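You operate a simulated robot arm through the tools that you are given. There is no shell and no other tool.

You run a simulated robot arm. Do the job below in one go: nothing can be reset, and whatever is moved stays where it is left.

TASK
Tint the resin with two drops of the tint on the card and three drops of blue tint.
Fine: use the dropper bottles on the desk and put each dropper back in its own bottle.

It is judged by the outcome, as a careful person would: the job done as asked, and still so three seconds after it is handed in. It fails if anything else is knocked over, pushed out of place, dropped, spilled or broken.

THE ROBOT
A 7-joint arm with a two-finger gripper, fixed in place. Base frame: the origin is on the floor under the middle of its stand, x ahead of it, y to its left, z up; the work surface is at about z = 0.87. Lengths are in m, angles in rad, forces in N, time in s.
With the tool pointing down near the work surface it reaches from about 0.34 to 0.72 m from the base axis. Its first joint turns from -1.152 to 1.152 rad. Payload 2.45 kg.
The tool frame sits at the grasp point between the pads (the TCP): z along the fingers, y along the line on which they close. The tips reach 0.026 m beyond it. The gripper opens to 0.096 m; its body begins 0.069 m behind the TCP.
Orientation is that of the tool frame in the base frame, as [roll, pitch, yaw] about the fixed x, y, z axes, in that order (R = Rz(yaw) Ry(pitch) Rx(roll)). With the fingers straight down and closing along the base's y, the tool's x points along the base's -x, its y along +y and its z along -z.

THE INTERFACE
- The arm moves only by the tool drive_tool. Its argument "steps" is a list of rows, each an object of numbers (a shift or turn left out is 0, a gripper value left out holds the last): "rx", "ry", "rz": the turn, a rotation vector about the base's x, y, z in rad; "x", "y", "z": the shift along the base's x, y, z in cm; "jaw": the opening, from 0 (shut) to 1 (fully open). In form: [{"rx": .., "ry": .., "rz": .., "x": .., "y": .., "z": .., "jaw": ..}, ...]. A call has 1 to 20 rows; each row is the pose to reach, as a shift and turn from the pose commanded when the call began. Each row takes 0.2 s and may step no farther than 0.05 m and 0.15 rad from the row before; otherwise, or with a gripper value out of range, the whole call is refused. Where a pose cannot be reached the arm comes as near as it can. A force on the tool above 40 N (or 10 N above the force at the start of the call, whichever is more), or a blocked arm, ends the call early, and 0.2 s more pass. The fingers move at their own pace (about 0.05 m/s each) and stop on an object; they squeeze with about 36 N. The grip force told is the motor's: it shows also when the fingers shut on nothing. Time passes only in rows, and 0.2 s behind the last, so rows that repeat a pose let the fingers close. It gives the time, the measured TCP pose, the force on the tool (base axes), the opening and the grip force at its end, in the units of the frame above (readings bear some noise), with the torque about the TCP (base axes, N m) and any sound that the robot's microphone picked up.
- Cameras (640 x 400 px; columns grow to the right, rows downward): "scene" is fixed at [0.1612, -0.3896, 1.4255]; the picture's right is [0.80, -0.60, 0.00], its down [-0.33, -0.45, -0.83] and it looks along [0.49, 0.67, -0.56] (base axes); focal length 298 px, centre (320, 200). "wrist" rides on the gripper at [0.082, 0.003, -0.098] in the tool frame; the picture's right is [-0.04, 1.00, 0.00], its down [-0.73, -0.03, -0.68] and it looks along [-0.68, -0.03, 0.73] (tool axes); focal length 256 px, centre (320, 200). There is no depth. A picture from a camera that has moved, and an enlarged one, comes with that camera's place and axes in the base frame and with its lens.
- grab_frame(camera): a new picture of that camera. No time passes.
- enlarge(camera, box): a new picture of the part [left, top, right, bottom] of that camera's present view, enlarged. No time passes.
- sign_off(): hands the job in; it is judged then, once.

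Nothing tells you positions but the pictures and the camera data. Unless the task says otherwise, let go and move clear before handing in.

The tools are called after ">>>" as name(argument=value, ...) on one line, values as JSON. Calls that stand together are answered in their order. drive_tool: Moves the arm, as the interface text tells. Its arguments: {"type":"object","properties":{"steps":{"type":"array","items":{"type":"object","properties":{"rx":{"type":"number"},"ry":{"type":"number"},"rz":{"type":"number"},"x":{"type":"number"},"y":{"type":"number"},"z":{"type":"number"},"jaw":{"type":"number"}}}}},"required":["steps"]} The other tools are called the same way: grab_frame (camera) takes a picture; enlarge (camera, box) takes an enlarged picture of a part of a camera's view; sign_off () hands the job in.

At the start:

```text
t: 0.0
tool_pos: [0.3364, -0.1233, 1.2747]
ee_rot: [-3.141, 0.0, -3.142]
contact_force: [0.1, 0.0, 0.1]
torque: [0.0, -0.01, 0.0]
finger_gap: 0.0958
finger_force: 0.0
```

scene: 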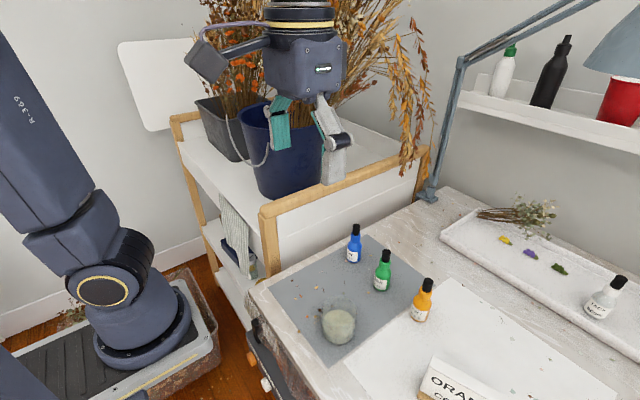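
wrist: 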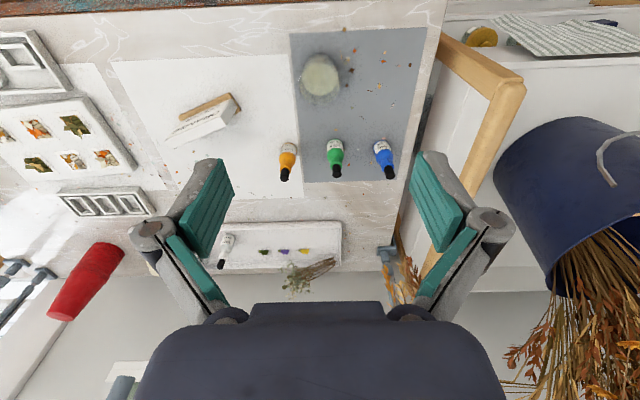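

I see a desk with a cup of resin, blue, green and orange dropper bottles, a white bottle on the tray, and a card that seems to read "ORAN...". I'll look closer at everything before moving.

>>> enlarge(camera="scene", box=[400, 340, 520, 400])

>>> enlarge(camera="scene", box=[300, 210, 460, 360])

>>> enlarge(camera="wrist", box=[150, 30, 430, 205])

>>> enlarge(camera="scene", box=[440, 180, 640, 340])

```text
5.33 times, centred on (460, 370) of scene
camera zoom: at [0.1612, -0.3896, 1.4255], right [0.8, -0.6, 0.0], down [-0.33, -0.45, -0.83], along [0.49, 0.67, -0.56], focal length 1592 px, centre (-427, -707)
```

zoom: 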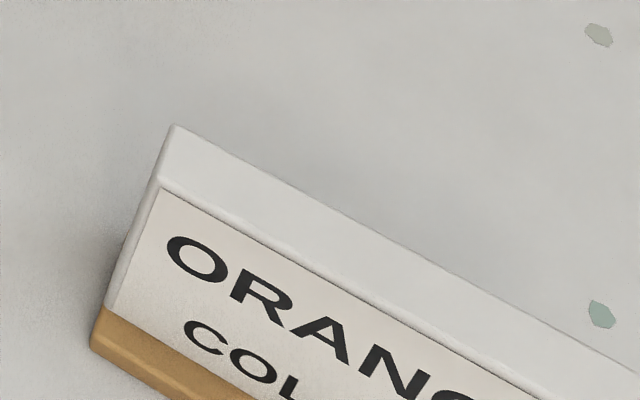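

```text
2.67 times, centred on (380, 285) of scene
camera zoom: at [0.1612, -0.3896, 1.4255], right [0.8, -0.6, 0.0], down [-0.33, -0.45, -0.83], along [0.49, 0.67, -0.56], focal length 796 px, centre (160, -27)
```

zoom: 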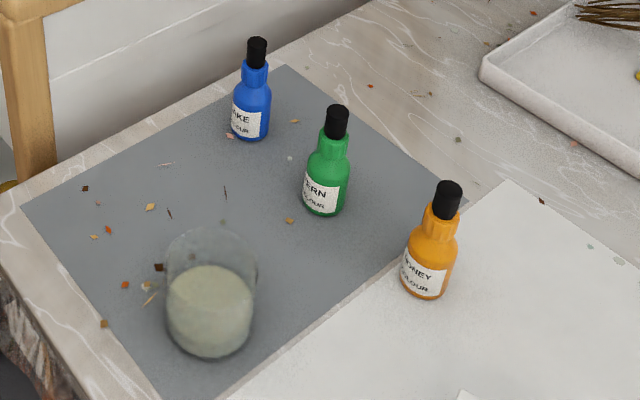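

```text
2.29 times, centred on (290, 118) of wrist
camera zoom: at [0.2548, -0.1194, 1.3727], right [0.04, 1.0, 0.0], down [0.73, -0.03, 0.68], along [0.68, -0.03, -0.73], focal length 585 px, centre (389, 389)
```

zoom: 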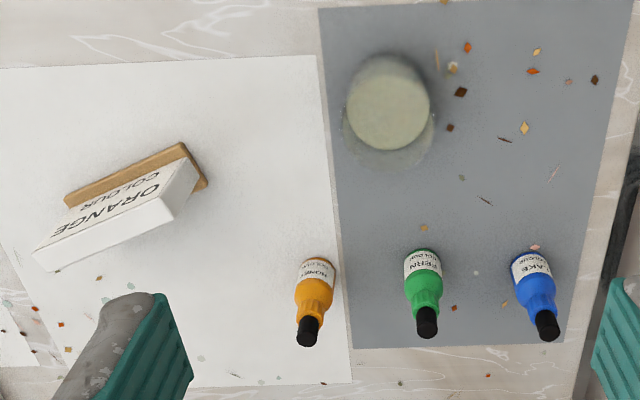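

```text
2.50 times, centred on (540, 260) of scene
camera zoom: at [0.1612, -0.3896, 1.4255], right [0.8, -0.6, 0.0], down [-0.33, -0.45, -0.83], along [0.49, 0.67, -0.56], focal length 746 px, centre (-230, 50)
```

zoom: 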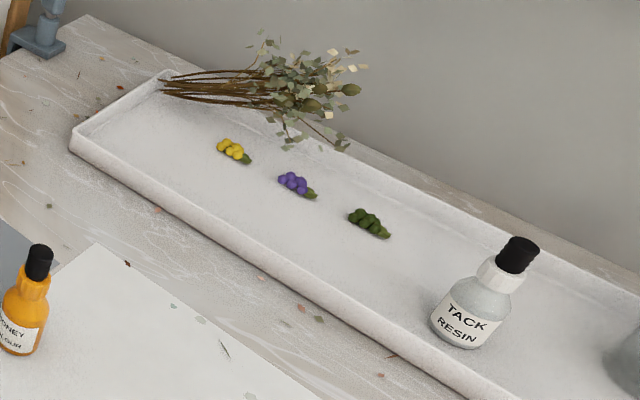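

The card shows "ORANGE COLOUR", so the tints are orange (the "HONEY" bottle, near x 0.557, y -0.20) and blue (the "LAKE" bottle, near x 0.557, y 0.00). The cup is near (0.39, -0.127). I'll zoom in on the bottles and card before moving.

>>> enlarge(camera="scene", box=[400, 270, 448, 330])

>>> enlarge(camera="scene", box=[340, 215, 404, 300])

>>> enlarge(camera="wrist", box=[155, 85, 255, 150])

>>> enlarge(camera="wrist", box=[265, 125, 405, 195])

>>> enlarge(camera="scene", box=[310, 280, 370, 350])

```text
6.67 times, centred on (424, 300) of scene
camera zoom: at [0.1612, -0.3896, 1.4255], right [0.8, -0.6, 0.0], down [-0.33, -0.45, -0.83], along [0.49, 0.67, -0.56], focal length 1990 px, centre (-373, -467)
```

zoom: 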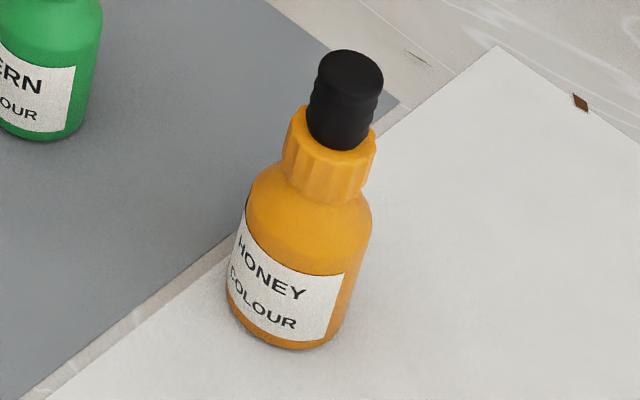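

```text
4.71 times, centred on (372, 258) of scene
camera zoom: at [0.1612, -0.3896, 1.4255], right [0.8, -0.6, 0.0], down [-0.33, -0.45, -0.83], along [0.49, 0.67, -0.56], focal length 1404 px, centre (75, -71)
```

zoom: 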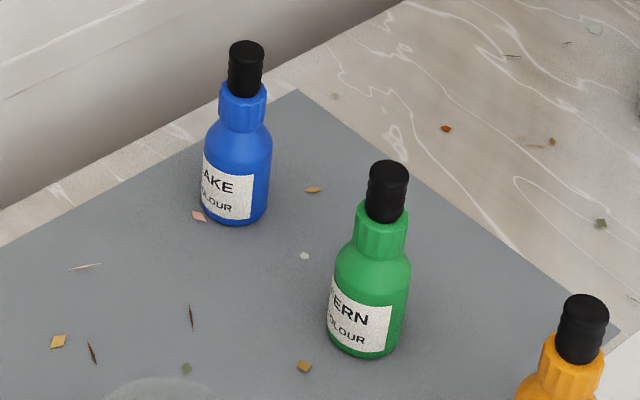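

```text
6.15 times, centred on (205, 118) of wrist
camera zoom: at [0.2548, -0.1194, 1.3727], right [0.04, 1.0, 0.0], down [0.73, -0.03, 0.68], along [0.68, -0.03, -0.73], focal length 1575 px, centre (1028, 708)
```

zoom: 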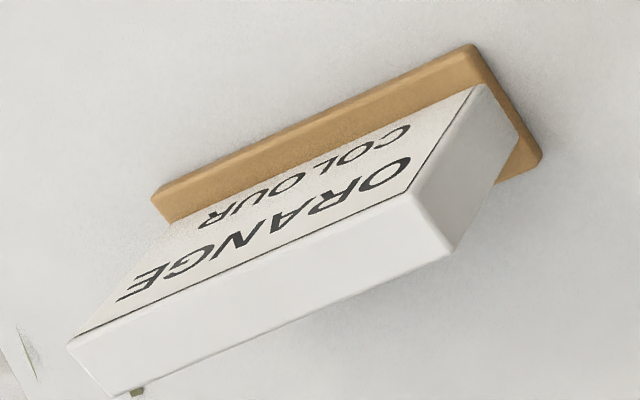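

```text
4.57 times, centred on (335, 160) of wrist
camera zoom: at [0.2548, -0.1194, 1.3727], right [0.04, 1.0, 0.0], down [0.73, -0.03, 0.68], along [0.68, -0.03, -0.73], focal length 1170 px, centre (251, 383)
```

zoom: 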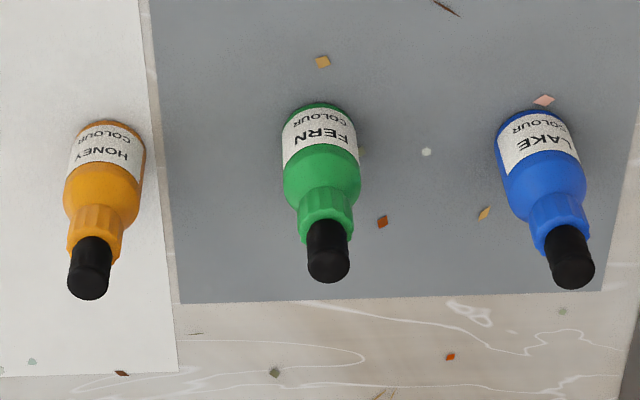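

```text
5.71 times, centred on (340, 315) of scene
camera zoom: at [0.1612, -0.3896, 1.4255], right [0.8, -0.6, 0.0], down [-0.33, -0.45, -0.83], along [0.49, 0.67, -0.56], focal length 1705 px, centre (206, -457)
```

zoom: 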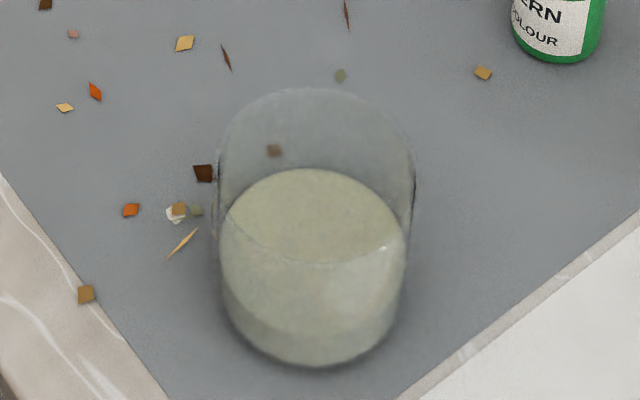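

The card is clearly "ORANGE COLOUR". Each bottle has a roughly 19 mm black bulb above a coloured collar, with the bulb spanning about z 0.953 to 0.98. Next I'll go above the orange bottle at a safe height and look from there.

>>> drive_tool(steps=[{"x": 3, "y": -1, "z": -1.5}, {"x": 6, "y": -2, "z": -3.5}, {"x": 9, "y": -3, "z": -5.5}, {"x": 12, "y": -4, "z": -7.5}, {"x": 15, "y": -5.2, "z": -9.5}, {"x": 18, "y": -6.4, "z": -11.5}, {"x": 20.5, "y": -7.4, "z": -13.5, "jaw": 0.5}, {"x": 22, "y": -7.9, "z": -15.5, "jaw": 0.5}, {"x": 22, "y": -7.9, "z": -15.5, "jaw": 0.5}, {"x": 22, "y": -7.9, "z": -15.5, "jaw": 0.5}])

>>> grab_frame(camera="wrist")

>>> grab_frame(camera="scene")

```text
t: 2.2
tool_pos: [0.5574, -0.2008, 1.1218]
ee_rot: [-3.14, -0.002, -3.141]
contact_force: [-0.1, -0.7, 0.0]
torque: [0.03, 0.01, -0.01]
finger_gap: 0.048
finger_force: 0.0
```

```text
taken
camera wrist: at [0.4753, -0.1964, 1.2191], right [0.04, 1.0, 0.0], down [0.73, -0.03, 0.68], along [0.68, -0.03, -0.73], focal length 256 px, centre (320, 200)
```

wrist: 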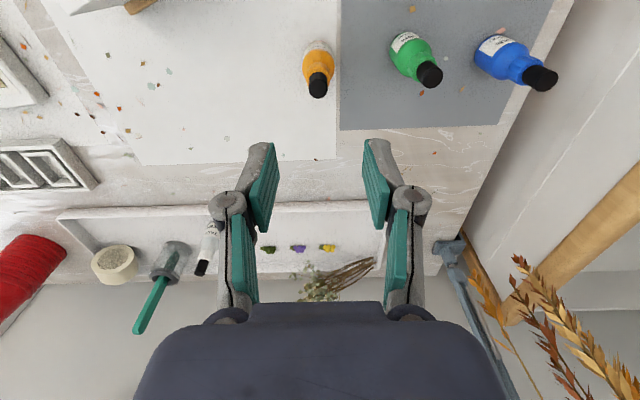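

```text
taken
```

scene: 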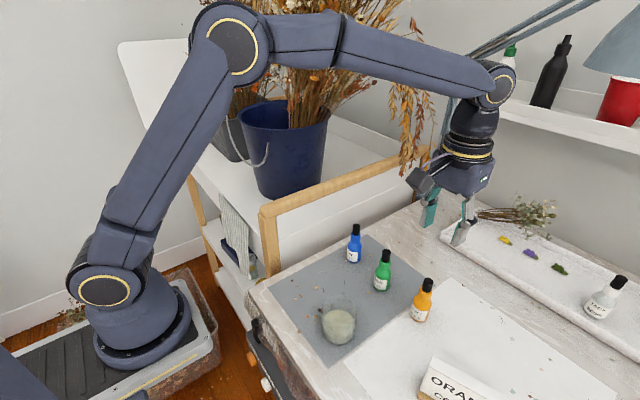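

The gripper is above the orange bottle, and its cap projects to about (0.559, -0.202). I'll zoom in to refine the bulb's position and height.

>>> enlarge(camera="wrist", box=[280, 30, 360, 110])

>>> enlarge(camera="wrist", box=[370, 20, 570, 110])

```text
5.00 times, centred on (320, 70) of wrist
camera zoom: at [0.4753, -0.1964, 1.2191], right [0.04, 1.0, 0.0], down [0.73, -0.03, 0.68], along [0.68, -0.03, -0.73], focal length 1280 px, centre (320, 850)
```

zoom: 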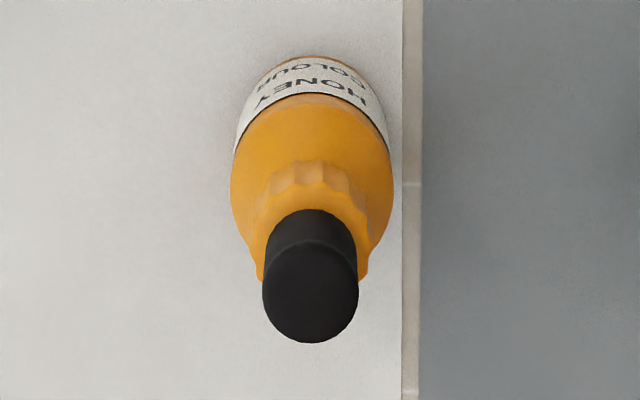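

```text
3.20 times, centred on (470, 65) of wrist
camera zoom: at [0.4753, -0.1964, 1.2191], right [0.04, 1.0, 0.0], down [0.73, -0.03, 0.68], along [0.68, -0.03, -0.73], focal length 819 px, centre (-160, 632)
```

zoom: 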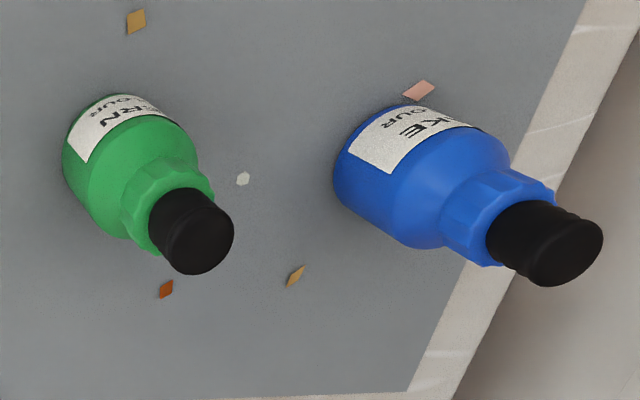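

The bulb top is at about (0.557, -0.202, 0.983) and sits midway between the fingers. I'll lower to just above the bulb and check again.

>>> drive_tool(steps=[{"z": -3, "jaw": 0.42}, {"z": -6, "jaw": 0.42}, {"z": -8.5, "jaw": 0.42}, {"z": -9.5, "jaw": 0.42}])

>>> grab_frame(camera="wrist")

>>> enlarge(camera="wrist", box=[240, 70, 400, 220])

>>> enlarge(camera="scene", box=[370, 200, 480, 330])

```text
t: 3.2
tool_pos: [0.5586, -0.2009, 1.0242]
ee_rot: [-3.14, -0.002, 3.142]
contact_force: [-0.2, 0.4, -1.2]
torque: [0.03, 0.05, 0.0]
finger_gap: 0.0402
finger_force: 0.0
```

```text
taken
camera wrist: at [0.4765, -0.1967, 1.1225], right [0.04, 1.0, 0.0], down [0.73, -0.03, 0.68], along [0.68, -0.03, -0.73], focal length 256 px, centre (320, 200)
```

wrist: 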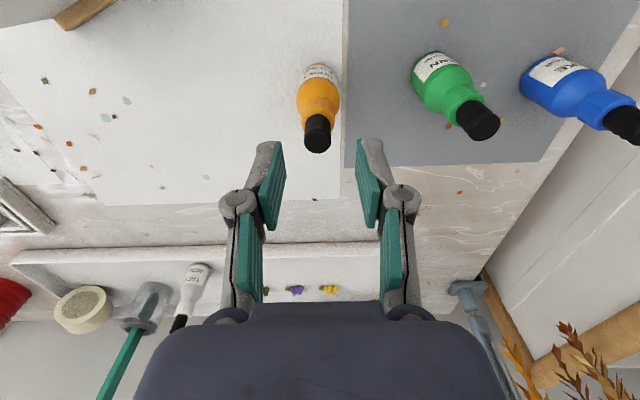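

```text
2.67 times, centred on (320, 145) of wrist
camera zoom: at [0.4765, -0.1967, 1.1225], right [0.04, 1.0, 0.0], down [0.73, -0.03, 0.68], along [0.68, -0.03, -0.73], focal length 683 px, centre (320, 347)
```

zoom: 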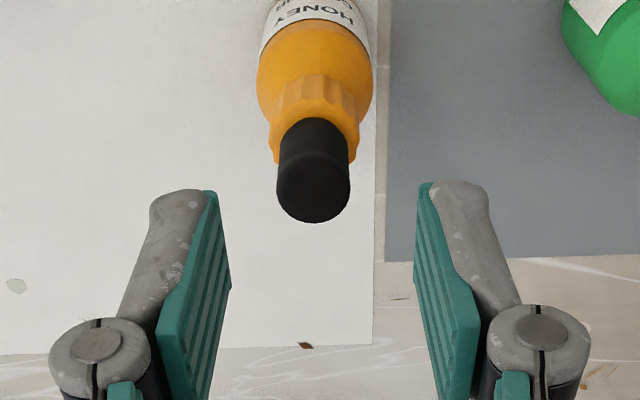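

```text
3.08 times, centred on (425, 265) of scene
camera zoom: at [0.1612, -0.3896, 1.4255], right [0.8, -0.6, 0.0], down [-0.33, -0.45, -0.83], along [0.49, 0.67, -0.56], focal length 918 px, centre (-3, 0)
```

zoom: 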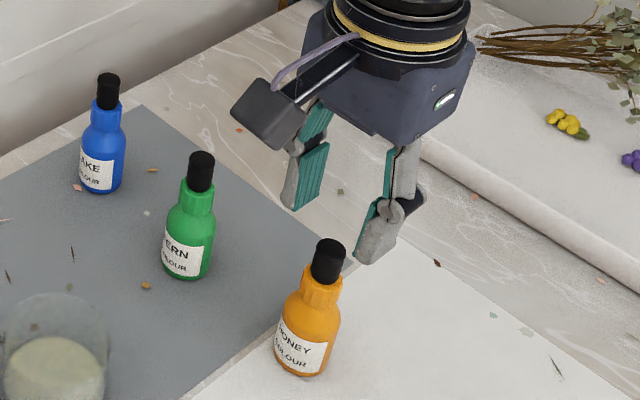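

The bulb is centred between the fingers to within about 1 mm. I'll lower until the fingertips sit just above the collar, at about z 0.963, then check before closing.

>>> drive_tool(steps=[{"y": -0.1, "z": -1.5, "jaw": 0.4}, {"y": -0.1, "z": -2.6, "jaw": 0.38}, {"y": -0.1, "z": -3.5, "jaw": 0.36}, {"y": -0.1, "z": -3.5, "jaw": 0.36}])

>>> enlarge(camera="wrist", box=[260, 110, 380, 220])

>>> enlarge(camera="scene", box=[390, 240, 460, 330])

```text
t: 4.2
tool_pos: [0.5573, -0.2022, 0.9897]
ee_rot: [-3.141, 0.0, -3.142]
contact_force: [0.4, -0.1, 0.5]
torque: [0.01, -0.01, -0.02]
finger_gap: 0.0348
finger_force: 0.1
```

```text
3.64 times, centred on (320, 165) of wrist
camera zoom: at [0.475, -0.1987, 1.0881], right [0.04, 1.0, 0.0], down [0.73, -0.03, 0.68], along [0.68, -0.03, -0.73], focal length 931 px, centre (320, 327)
```

zoom: 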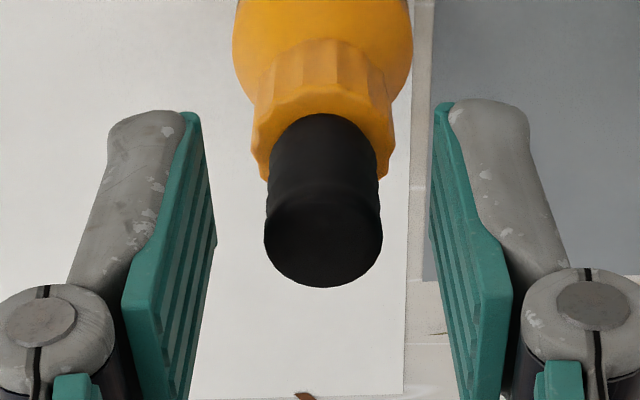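

```text
4.44 times, centred on (425, 285) of scene
camera zoom: at [0.1612, -0.3896, 1.4255], right [0.8, -0.6, 0.0], down [-0.33, -0.45, -0.83], along [0.49, 0.67, -0.56], focal length 1326 px, centre (-147, -178)
```

zoom: 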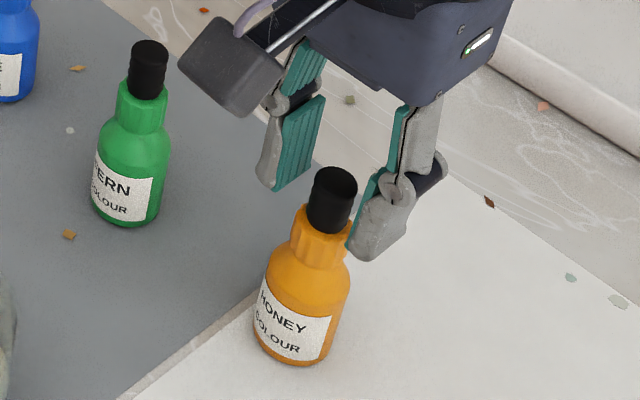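

The fingertips are just above the collar and the bulb is centred. Now I'll close gently in small steps and watch for first contact.

>>> drive_tool(steps=[{"jaw": 0.28}, {"jaw": 0.22}, {"jaw": 0.2}, {"jaw": 0.2}])

```text
t: 5.2
tool_pos: [0.5575, -0.2025, 0.9908]
ee_rot: [-3.141, 0.0, 3.141]
contact_force: [-0.1, 0.4, 0.3]
torque: [-0.02, 0.0, 0.01]
finger_gap: 0.019
finger_force: 0.0
```

>>> drive_tool(steps=[{"jaw": 0.19}, {"jaw": 0.185}, {"jaw": 0.185}])

>>> enlarge(camera="wrist", box=[260, 110, 380, 220])

```text
t: 6.0
tool_pos: [0.5578, -0.2018, 0.9902]
ee_rot: [3.141, 0.0, 3.14]
contact_force: [0.9, 0.2, 0.3]
torque: [-0.02, 0.04, -0.01]
finger_gap: 0.0179
finger_force: 0.7
```

```text
3.64 times, centred on (320, 165) of wrist
camera zoom: at [0.4751, -0.1987, 1.0883], right [0.04, 1.0, 0.0], down [0.73, -0.03, 0.68], along [0.68, -0.03, -0.73], focal length 931 px, centre (320, 327)
```

zoom: 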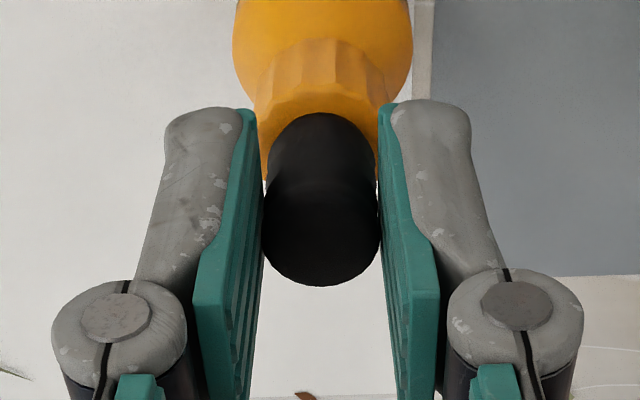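

First contact is at a gap of about 18 mm. I'll squeeze a touch more while the dropper is still in the bottle, to learn the bulb's stiffness safely.

>>> drive_tool(steps=[{"jaw": 0.175}, {"jaw": 0.175}, {"jaw": 0.175}])

>>> drive_tool(steps=[{"jaw": 0.165}, {"jaw": 0.165}, {"jaw": 0.165}])

```text
t: 6.8
tool_pos: [0.5578, -0.2016, 0.9917]
ee_rot: [-3.141, 0.002, -3.141]
contact_force: [0.3, -0.2, 0.0]
torque: [-0.02, 0.02, 0.0]
finger_gap: 0.0178
finger_force: 1.1
```

```text
t: 7.6
tool_pos: [0.5579, -0.2027, 0.9902]
ee_rot: [3.141, 0.001, -3.142]
contact_force: [0.7, 0.8, -0.2]
torque: [0.02, 0.0, 0.05]
finger_gap: 0.0172
finger_force: 1.1
```

>>> drive_tool(steps=[{"jaw": 0.15}, {"jaw": 0.15}, {"jaw": 0.15}])

>>> drive_tool(steps=[{"jaw": 0.13}, {"jaw": 0.13}, {"jaw": 0.13}])

```text
t: 8.4
tool_pos: [0.5576, -0.2021, 0.9909]
ee_rot: [-3.141, 0.0, 3.141]
contact_force: [-0.7, 0.0, 0.3]
torque: [0.0, 0.02, 0.01]
finger_gap: 0.0161
finger_force: 24.1
```

```text
t: 9.2
tool_pos: [0.5579, -0.2024, 0.9909]
ee_rot: [3.141, 0.001, -3.14]
contact_force: [0.0, -0.3, -0.3]
torque: [0.0, 0.02, -0.01]
finger_gap: 0.0161
finger_force: 23.7
```

The bulb gives from 18 mm down to about 16 mm, where the force jumps to 24 N. I'll squeeze fully once inside the bottle, then relax to a light hold so it draws tint.

>>> drive_tool(steps=[{"jaw": 0.08}, {"jaw": 0.08}, {"jaw": 0.08}])

>>> drive_tool(steps=[{"jaw": 0.165}, {"jaw": 0.165}, {"jaw": 0.165}])

```text
t: 10.0
tool_pos: [0.5581, -0.2023, 0.992]
ee_rot: [-3.141, 0.0, 3.14]
contact_force: [0.0, -0.8, -0.4]
torque: [-0.01, -0.02, 0.04]
finger_gap: 0.0162
finger_force: 24.5
```

```text
t: 10.8
tool_pos: [0.5575, -0.203, 0.9904]
ee_rot: [-3.141, 0.001, -3.141]
contact_force: [0.2, 0.3, -0.9]
torque: [-0.02, 0.01, 0.01]
finger_gap: 0.0171
finger_force: 7.9
```

The light hold at jaw 0.165 gives a gap of 17.1 mm. I'll lift slowly by 2 cm, with the pipette still inside the bottle, to see what comes out and whether the grip holds.

>>> drive_tool(steps=[{"z": 0.3, "jaw": 0.165}, {"z": 0.8, "jaw": 0.165}, {"z": 1.4, "jaw": 0.165}, {"z": 2.0, "jaw": 0.165}])

>>> enlarge(camera="wrist", box=[260, 80, 380, 220])

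>>> enlarge(camera="scene", box=[390, 240, 460, 330])

```text
t: 11.8
tool_pos: [0.5575, -0.2049, 1.0108]
ee_rot: [3.141, 0.0, 3.141]
contact_force: [0.6, -0.5, 0.4]
torque: [-0.01, 0.05, 0.02]
finger_gap: 0.0169
finger_force: 7.3
```

```text
2.86 times, centred on (320, 150) of wrist
camera zoom: at [0.4746, -0.2007, 1.1083], right [0.04, 1.0, 0.0], down [0.73, -0.03, 0.68], along [0.68, -0.03, -0.73], focal length 731 px, centre (320, 343)
```

zoom: 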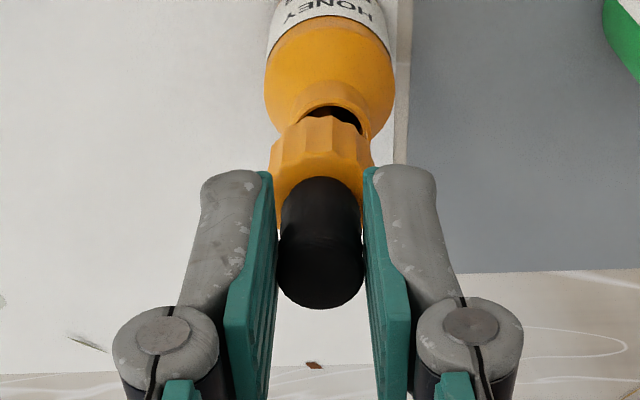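

```text
4.44 times, centred on (425, 285) of scene
camera zoom: at [0.1612, -0.3896, 1.4255], right [0.8, -0.6, 0.0], down [-0.33, -0.45, -0.83], along [0.49, 0.67, -0.56], focal length 1326 px, centre (-147, -178)
```

zoom: 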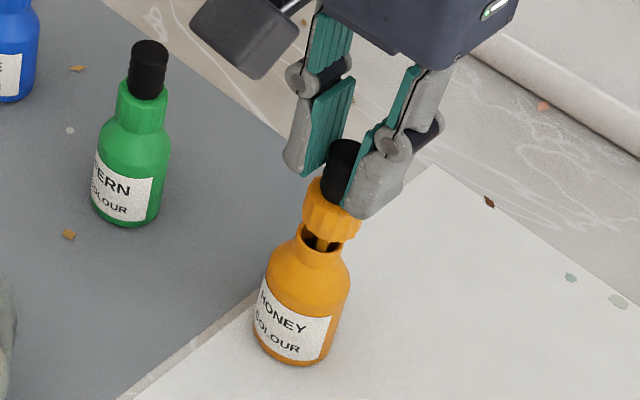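

The bulb, collar and pipette lift out together and the bottle stays put. I'll continue straight up until the pipette clears the bottle.

>>> drive_tool(steps=[{"z": 1.5}, {"z": 3}, {"z": 4.5}, {"z": 6}, {"z": 7.5}, {"z": 9}, {"z": 10.5}])

>>> grab_frame(camera="scene")

>>> enlarge(camera="scene", box=[380, 190, 480, 330])

>>> enlarge(camera="wrist", box=[240, 30, 400, 220])

```text
t: 13.4
tool_pos: [0.5577, -0.2028, 1.114]
ee_rot: [3.141, -0.001, -3.141]
contact_force: [-0.3, -0.7, 0.6]
torque: [-0.02, -0.01, 0.02]
finger_gap: 0.0169
finger_force: 7.4
```

```text
taken
```

scene: 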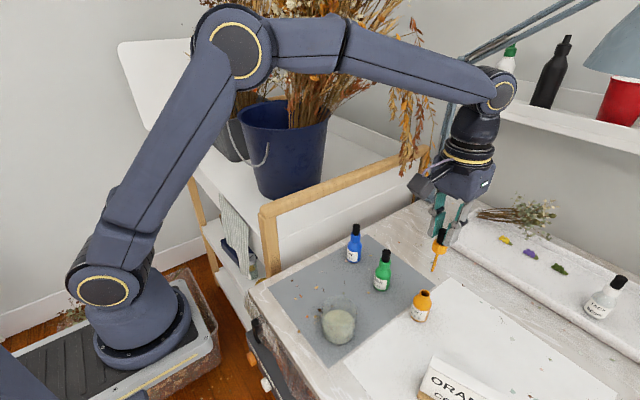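

```text
2.86 times, centred on (430, 260) of scene
camera zoom: at [0.1611, -0.3896, 1.4255], right [0.8, -0.6, 0.0], down [-0.33, -0.45, -0.83], along [0.49, 0.67, -0.56], focal length 853 px, centre (6, 29)
```

zoom: 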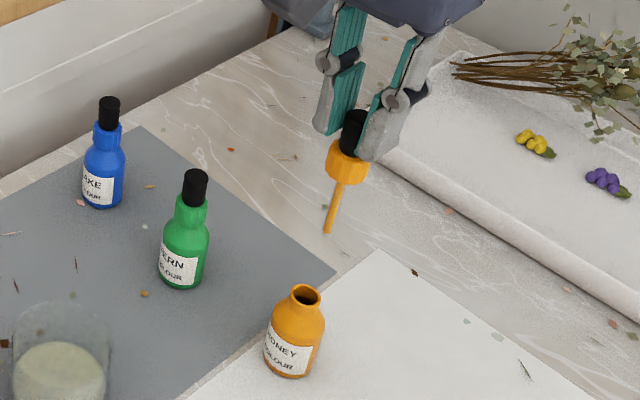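

```text
2.11 times, centred on (320, 125) of wrist
camera zoom: at [0.4753, -0.1997, 1.2122], right [0.04, 1.0, 0.0], down [0.73, -0.03, 0.68], along [0.68, -0.03, -0.73], focal length 539 px, centre (320, 358)
```

zoom: 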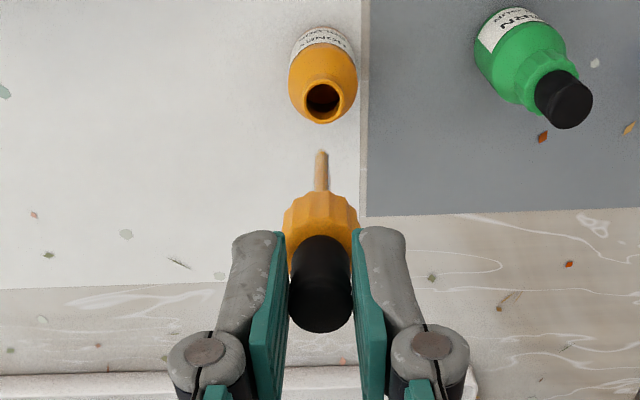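

The dropper is out, with its tip about 11 cm below the TCP (z about 1.00). Next I'll carry it, keeping the same light hold, over the cup at about (0.398, -0.126), then check alignment before lowering.

>>> drive_tool(steps=[{"x": -1.5, "y": 0.7}, {"x": -3.3, "y": 1.6}, {"x": -5.1, "y": 2.5}, {"x": -6.9, "y": 3.4}, {"x": -8.7, "y": 4.2}, {"x": -10.5, "y": 5.1}, {"x": -12.3, "y": 6.0}, {"x": -14.1, "y": 6.9}, {"x": -15.4, "y": 7.5}, {"x": -15.8, "y": 7.7}, {"x": -15.8, "y": 7.7}])

>>> grab_frame(camera="wrist")

>>> enlarge(camera="scene", box=[280, 210, 430, 370])

>>> enlarge(camera="wrist", box=[240, 30, 400, 220])

```text
t: 15.8
tool_pos: [0.4003, -0.1267, 1.1165]
ee_rot: [3.141, 0.0, 3.141]
contact_force: [0.0, 0.4, 0.2]
torque: [0.03, 0.01, 0.0]
finger_gap: 0.0171
finger_force: 7.7
```

```text
taken
camera wrist: at [0.3183, -0.1229, 1.2136], right [0.04, 1.0, 0.0], down [0.73, -0.03, 0.68], along [0.68, -0.03, -0.73], focal length 256 px, centre (320, 200)
```

wrist: 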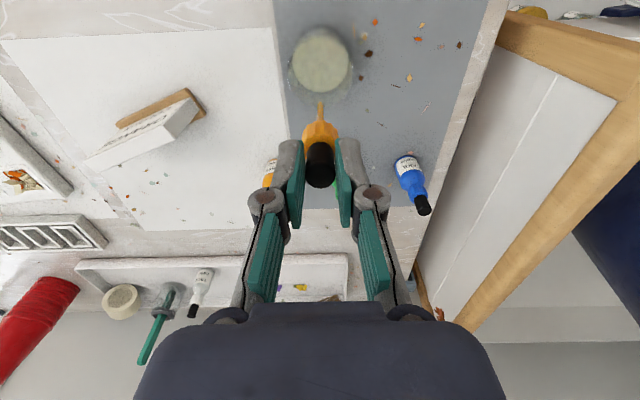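

```text
2.50 times, centred on (355, 290) of scene
camera zoom: at [0.1612, -0.3896, 1.4255], right [0.8, -0.6, 0.0], down [-0.33, -0.45, -0.83], along [0.49, 0.67, -0.56], focal length 746 px, centre (232, -25)
```

zoom: 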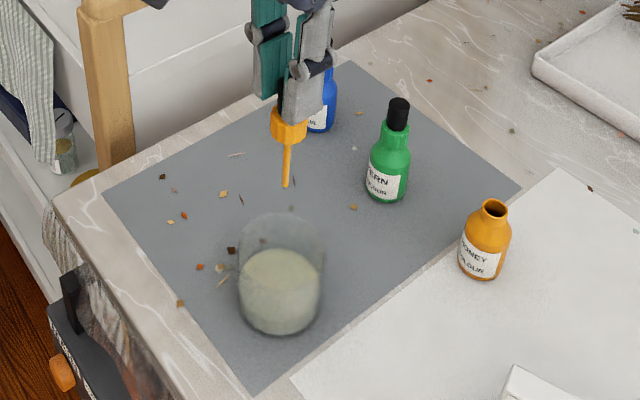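

```text
2.11 times, centred on (320, 125) of wrist
camera zoom: at [0.3183, -0.1229, 1.2136], right [0.04, 1.0, 0.0], down [0.73, -0.03, 0.68], along [0.68, -0.03, -0.73], focal length 539 px, centre (320, 358)
```

zoom: 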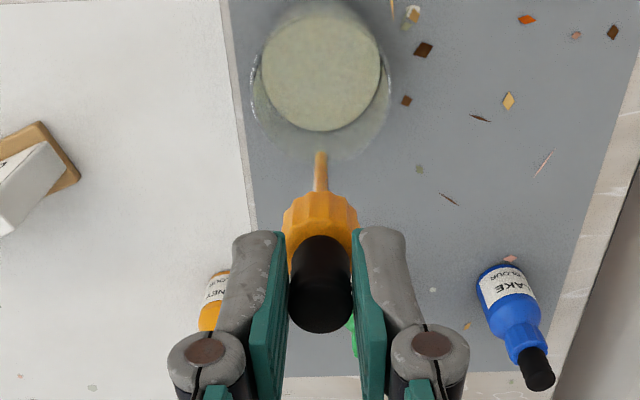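

The pipette tip is at about (0.400, -0.127) and the resin surface centre at about (0.400, -0.126, 0.906), so they line up. I'll lower until the tip is level with the rim.

>>> drive_tool(steps=[{"z": -1.5}, {"z": -3}, {"z": -4.5}, {"z": -6}, {"z": -7}, {"z": -7.5}, {"z": -7.5}])

>>> enlarge(camera="scene", box=[290, 240, 400, 360])

>>> enlarge(camera="wrist", box=[250, 50, 390, 220])

```text
t: 17.4
tool_pos: [0.3998, -0.1256, 1.0409]
ee_rot: [3.141, -0.001, -3.141]
contact_force: [0.1, -0.3, -0.8]
torque: [0.02, 0.02, 0.02]
finger_gap: 0.0171
finger_force: 7.5
```

```text
3.33 times, centred on (345, 300) of scene
camera zoom: at [0.1612, -0.3896, 1.4255], right [0.8, -0.6, 0.0], down [-0.33, -0.45, -0.83], along [0.49, 0.67, -0.56], focal length 995 px, centre (237, -133)
```

zoom: 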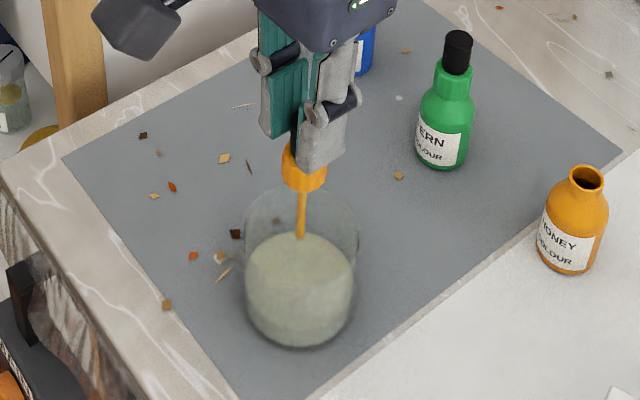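

```text
2.35 times, centred on (320, 135) of wrist
camera zoom: at [0.3179, -0.1222, 1.1379], right [0.04, 1.0, 0.0], down [0.73, -0.03, 0.68], along [0.68, -0.03, -0.73], focal length 602 px, centre (320, 353)
```

zoom: 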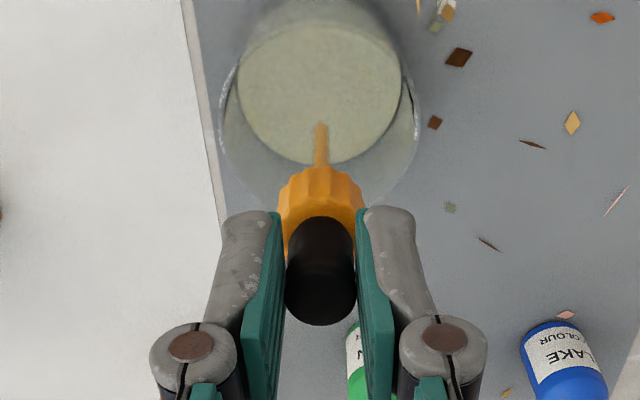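

The tip hangs at rim level over the middle of the resin. I'll give one short, gentle squeeze and relax to the holding gap, then check for a drop.

>>> drive_tool(steps=[{"jaw": 0.15}, {"jaw": 0.15}, {"jaw": 0.165}, {"jaw": 0.165}])

>>> enlarge(camera="scene", box=[310, 270, 370, 350])

>>> enlarge(camera="wrist", box=[270, 40, 370, 130])

```text
t: 18.4
tool_pos: [0.4006, -0.1263, 1.0411]
ee_rot: [3.141, 0.0, 3.14]
contact_force: [-1.0, 0.4, 0.4]
torque: [-0.03, -0.03, -0.05]
finger_gap: 0.0172
finger_force: 7.3
```

```text
5.00 times, centred on (340, 310) of scene
camera zoom: at [0.1612, -0.3896, 1.4255], right [0.8, -0.6, 0.0], down [-0.33, -0.45, -0.83], along [0.49, 0.67, -0.56], focal length 1492 px, centre (220, -350)
```

zoom: 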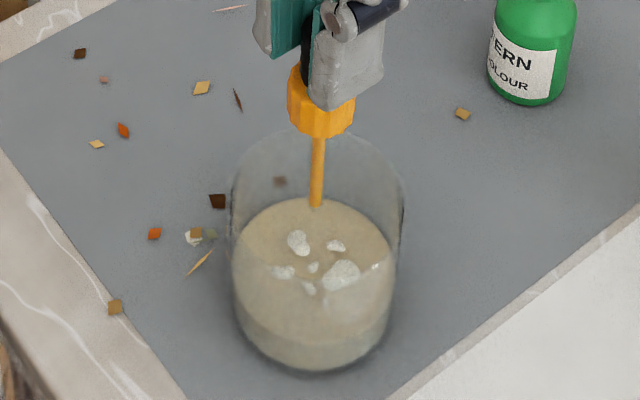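

```text
4.44 times, centred on (320, 85) of wrist
camera zoom: at [0.3179, -0.1222, 1.1381], right [0.04, 1.0, 0.0], down [0.73, -0.03, 0.68], along [0.68, -0.03, -0.73], focal length 1138 px, centre (320, 711)
```

zoom: 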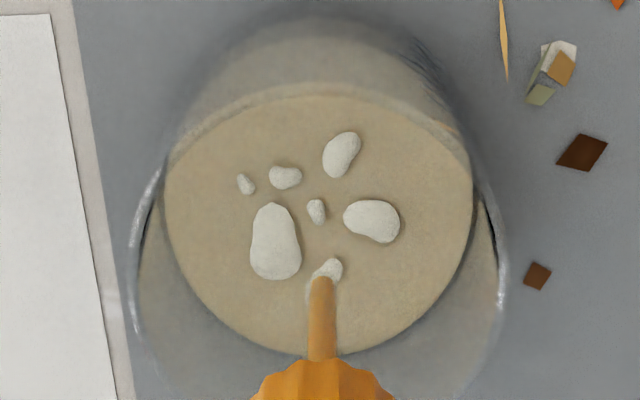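

The resin shifted from grey-green to beige, and pale blobs showed on the surface, so something dropped. I'll let a moment pass without squeezing and look again to understand what one squeeze does.

>>> drive_tool(steps=[{"z": 0}, {"z": 0}, {"z": 0}, {"z": 0}, {"z": 0}])

>>> enlarge(camera="scene", box=[310, 270, 370, 350])

>>> enlarge(camera="wrist", box=[270, 40, 370, 130])

```text
t: 19.6
tool_pos: [0.401, -0.1256, 1.0399]
ee_rot: [3.14, -0.001, -3.14]
contact_force: [0.0, 0.2, 0.0]
torque: [0.04, -0.02, 0.04]
finger_gap: 0.017
finger_force: 7.4
```

```text
5.00 times, centred on (340, 310) of scene
camera zoom: at [0.1612, -0.3896, 1.4255], right [0.8, -0.6, 0.0], down [-0.33, -0.45, -0.83], along [0.49, 0.67, -0.56], focal length 1492 px, centre (220, -350)
```

zoom: 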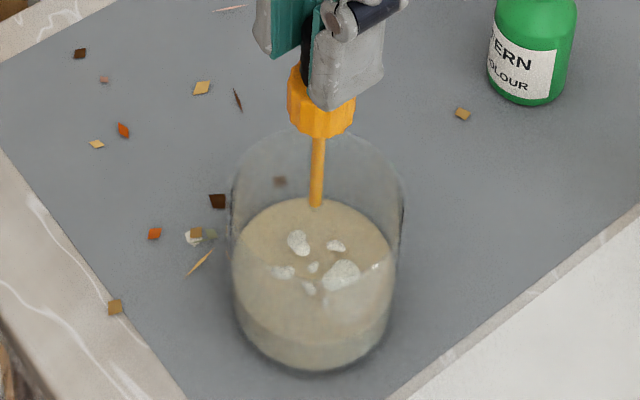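

```text
4.44 times, centred on (320, 85) of wrist
camera zoom: at [0.3179, -0.1221, 1.1381], right [0.04, 1.0, 0.0], down [0.73, -0.03, 0.68], along [0.68, -0.03, -0.73], focal length 1138 px, centre (320, 711)
```

zoom: 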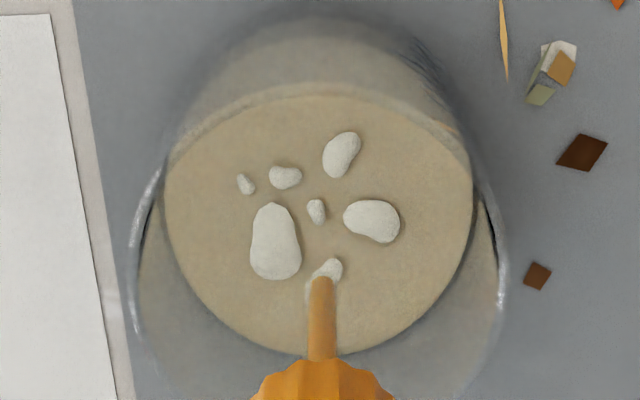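

The surface is stable now: one squeeze tinted the resin visibly, and a few pale lumps remain. I'll do the second squeeze with the same duration and look at it while squeezed, before relaxing.

>>> drive_tool(steps=[{"jaw": 0.15}])

>>> enlarge(camera="scene", box=[310, 270, 370, 350])

>>> enlarge(camera="wrist", box=[270, 40, 370, 130])

```text
t: 20.0
tool_pos: [0.4002, -0.1265, 1.0415]
ee_rot: [3.14, -0.001, 3.141]
contact_force: [0.1, 0.1, -0.5]
torque: [0.0, 0.02, -0.07]
finger_gap: 0.0161
finger_force: 23.8
```

```text
5.00 times, centred on (340, 310) of scene
camera zoom: at [0.1612, -0.3896, 1.4255], right [0.8, -0.6, 0.0], down [-0.33, -0.45, -0.83], along [0.49, 0.67, -0.56], focal length 1492 px, centre (220, -350)
```

zoom: 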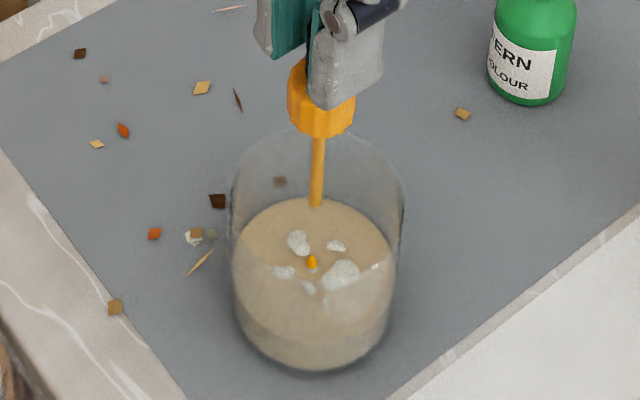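

```text
4.44 times, centred on (320, 85) of wrist
camera zoom: at [0.3179, -0.1221, 1.1381], right [0.04, 1.0, 0.0], down [0.73, -0.03, 0.68], along [0.68, -0.03, -0.73], focal length 1138 px, centre (320, 711)
```

zoom: 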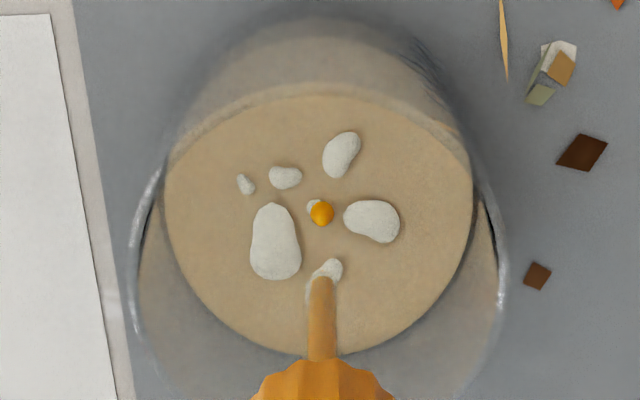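

An orange drop is visible landing, which is the second drop. I'll relax to the holding gap and confirm no extra drop falls before moving away.

>>> drive_tool(steps=[{"jaw": 0.165}, {"jaw": 0.165}, {"jaw": 0.165}])

>>> enlarge(camera="scene", box=[310, 270, 370, 350])

>>> enlarge(camera="wrist", box=[270, 40, 370, 130])

```text
t: 20.8
tool_pos: [0.4001, -0.1263, 1.0414]
ee_rot: [-3.141, 0.0, -3.14]
contact_force: [-0.8, 0.5, 1.1]
torque: [0.0, -0.04, -0.01]
finger_gap: 0.017
finger_force: 7.6
```

```text
5.00 times, centred on (340, 310) of scene
camera zoom: at [0.1612, -0.3896, 1.4255], right [0.8, -0.6, 0.0], down [-0.33, -0.45, -0.83], along [0.49, 0.67, -0.56], focal length 1492 px, centre (220, -350)
```

zoom: 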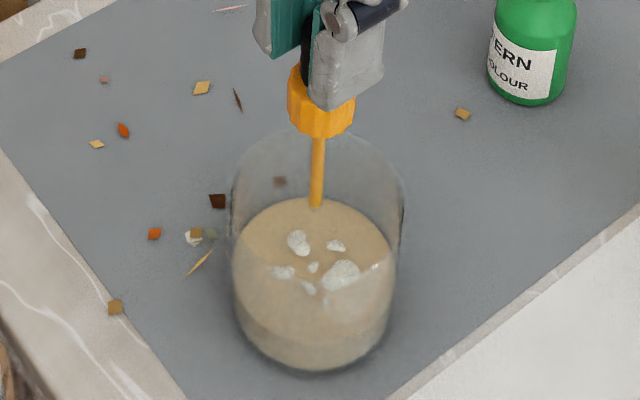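

```text
4.44 times, centred on (320, 85) of wrist
camera zoom: at [0.3179, -0.1221, 1.1381], right [0.04, 1.0, 0.0], down [0.73, -0.03, 0.68], along [0.68, -0.03, -0.73], focal length 1138 px, centre (320, 711)
```

zoom: 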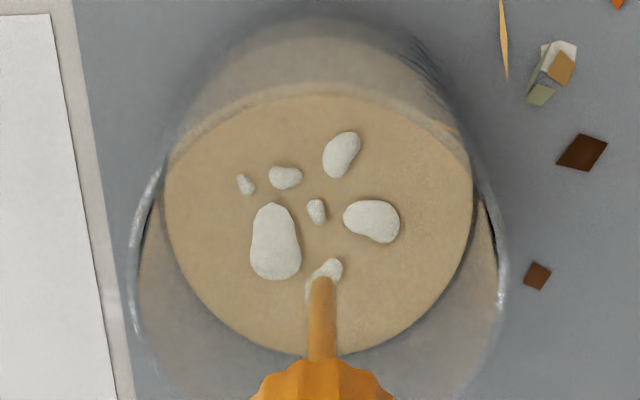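

Two orange drops are in, with nothing extra and nothing spilled. I'll raise the dropper and carry it back above the orange bottle on the same path.

>>> drive_tool(steps=[{"z": 1.5}, {"z": 3}, {"z": 4.5}, {"z": 6}, {"z": 7.5}, {"x": 1.5, "y": -0.7, "z": 7.5}, {"x": 3.3, "y": -1.6, "z": 7.5}, {"x": 5.1, "y": -2.5, "z": 7.5}, {"x": 6.9, "y": -3.4, "z": 7.5}, {"x": 8.7, "y": -4.2, "z": 7.5}, {"x": 10.5, "y": -5.1, "z": 7.5}, {"x": 12.3, "y": -6.0, "z": 7.5}, {"x": 14.1, "y": -6.9, "z": 7.5}, {"x": 15.4, "y": -7.5, "z": 7.5}, {"x": 15.8, "y": -7.7, "z": 7.5}, {"x": 15.8, "y": -7.7, "z": 7.5}])

>>> enlarge(camera="wrist", box=[240, 30, 400, 220])

>>> enlarge(camera="scene", box=[380, 190, 480, 330])

>>> grab_frame(camera="scene")

```text
t: 24.2
tool_pos: [0.5573, -0.204, 1.1137]
ee_rot: [3.141, 0.0, 3.141]
contact_force: [-1.0, -0.2, -0.5]
torque: [-0.01, 0.01, -0.01]
finger_gap: 0.0169
finger_force: 7.1
```

```text
2.11 times, centred on (320, 125) of wrist
camera zoom: at [0.4755, -0.2, 1.2122], right [0.04, 1.0, 0.0], down [0.73, -0.03, 0.68], along [0.68, -0.03, -0.73], focal length 539 px, centre (320, 358)
```

zoom: 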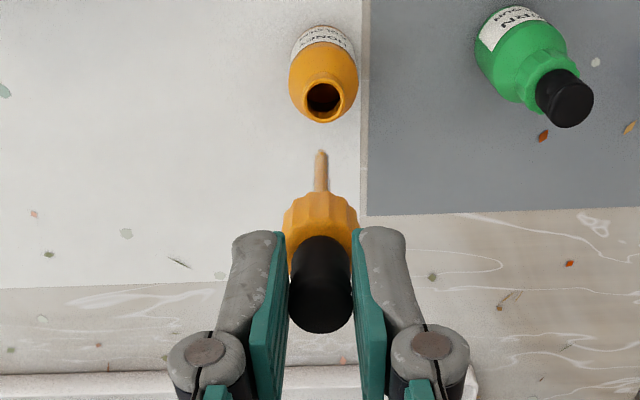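

```text
2.86 times, centred on (430, 260) of scene
camera zoom: at [0.1612, -0.3896, 1.4255], right [0.8, -0.6, 0.0], down [-0.33, -0.45, -0.83], along [0.49, 0.67, -0.56], focal length 853 px, centre (6, 29)
```

zoom: 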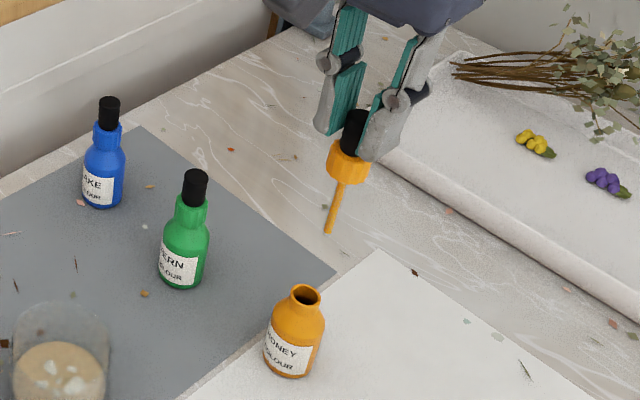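

```text
taken
```

scene: 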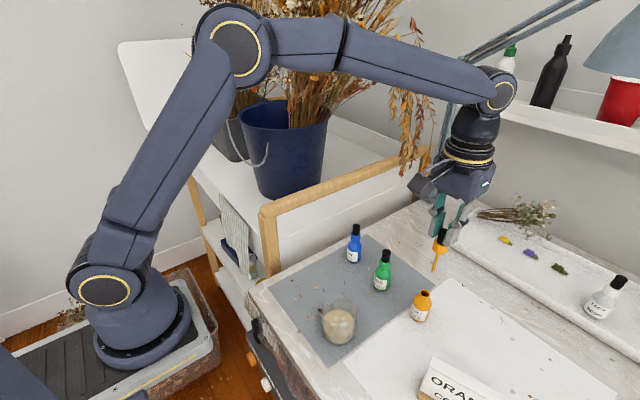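

The view matches the one from when I lifted it out, so it is aligned. I'll lower the dropper straight back into its bottle, slowly near the end.

>>> drive_tool(steps=[{"z": -1.5}, {"z": -3}, {"z": -4.5}, {"z": -6}, {"z": -7.5}, {"z": -9}, {"z": -10.3}, {"z": -11.3}])

>>> enlarge(camera="wrist", box=[260, 80, 380, 220])

>>> enlarge(camera="scene", box=[390, 240, 460, 330])

```text
t: 26.0
tool_pos: [0.5557, -0.2022, 1.0018]
ee_rot: [-3.141, 0.001, 3.14]
contact_force: [0.2, 0.3, 0.9]
torque: [-0.01, -0.02, 0.0]
finger_gap: 0.017
finger_force: 7.8
```

```text
2.86 times, centred on (320, 150) of wrist
camera zoom: at [0.4738, -0.1991, 1.0986], right [0.04, 1.0, 0.0], down [0.73, -0.03, 0.68], along [0.68, -0.03, -0.73], focal length 731 px, centre (320, 343)
```

zoom: 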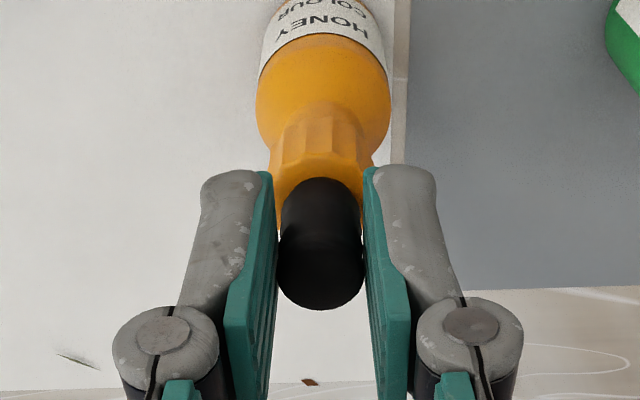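

```text
4.44 times, centred on (425, 285) of scene
camera zoom: at [0.1612, -0.3896, 1.4255], right [0.8, -0.6, 0.0], down [-0.33, -0.45, -0.83], along [0.49, 0.67, -0.56], focal length 1326 px, centre (-147, -178)
```

zoom: 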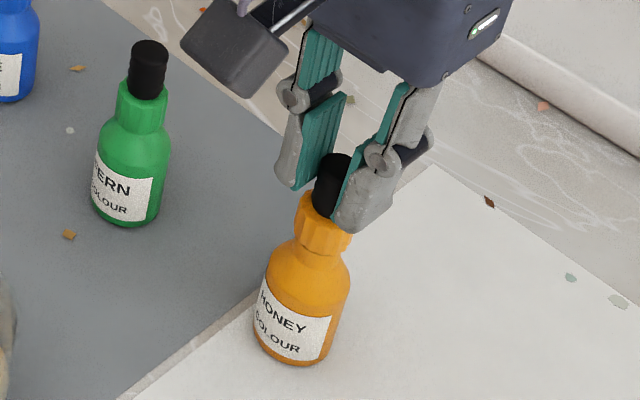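

The pipette is in the bottle with about 1.2 cm to go. I'll seat it fully while watching the force.

>>> drive_tool(steps=[{"z": -0.4}, {"z": -0.8}, {"z": -1.1}, {"z": -1.2}, {"z": -1.2}])

>>> enlarge(camera="wrist", box=[260, 80, 380, 220])

>>> enlarge(camera="scene", box=[390, 240, 460, 330])

```text
t: 27.2
tool_pos: [0.5576, -0.202, 0.9894]
ee_rot: [-3.141, 0.0, -3.141]
contact_force: [0.1, -0.7, 0.8]
torque: [0.03, 0.0, 0.03]
finger_gap: 0.0171
finger_force: 3.8
```

```text
2.86 times, centred on (320, 150) of wrist
camera zoom: at [0.4749, -0.1991, 1.0863], right [0.04, 1.0, 0.0], down [0.73, -0.03, 0.68], along [0.68, -0.03, -0.73], focal length 731 px, centre (320, 343)
```

zoom: 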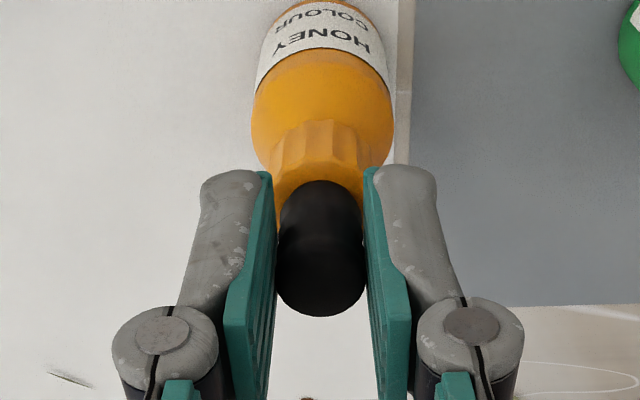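

```text
4.44 times, centred on (425, 285) of scene
camera zoom: at [0.1611, -0.3896, 1.4255], right [0.8, -0.6, 0.0], down [-0.33, -0.45, -0.83], along [0.49, 0.67, -0.56], focal length 1326 px, centre (-147, -178)
```

zoom: 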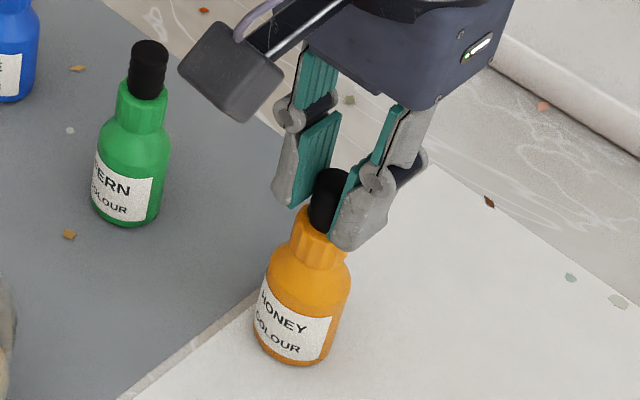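

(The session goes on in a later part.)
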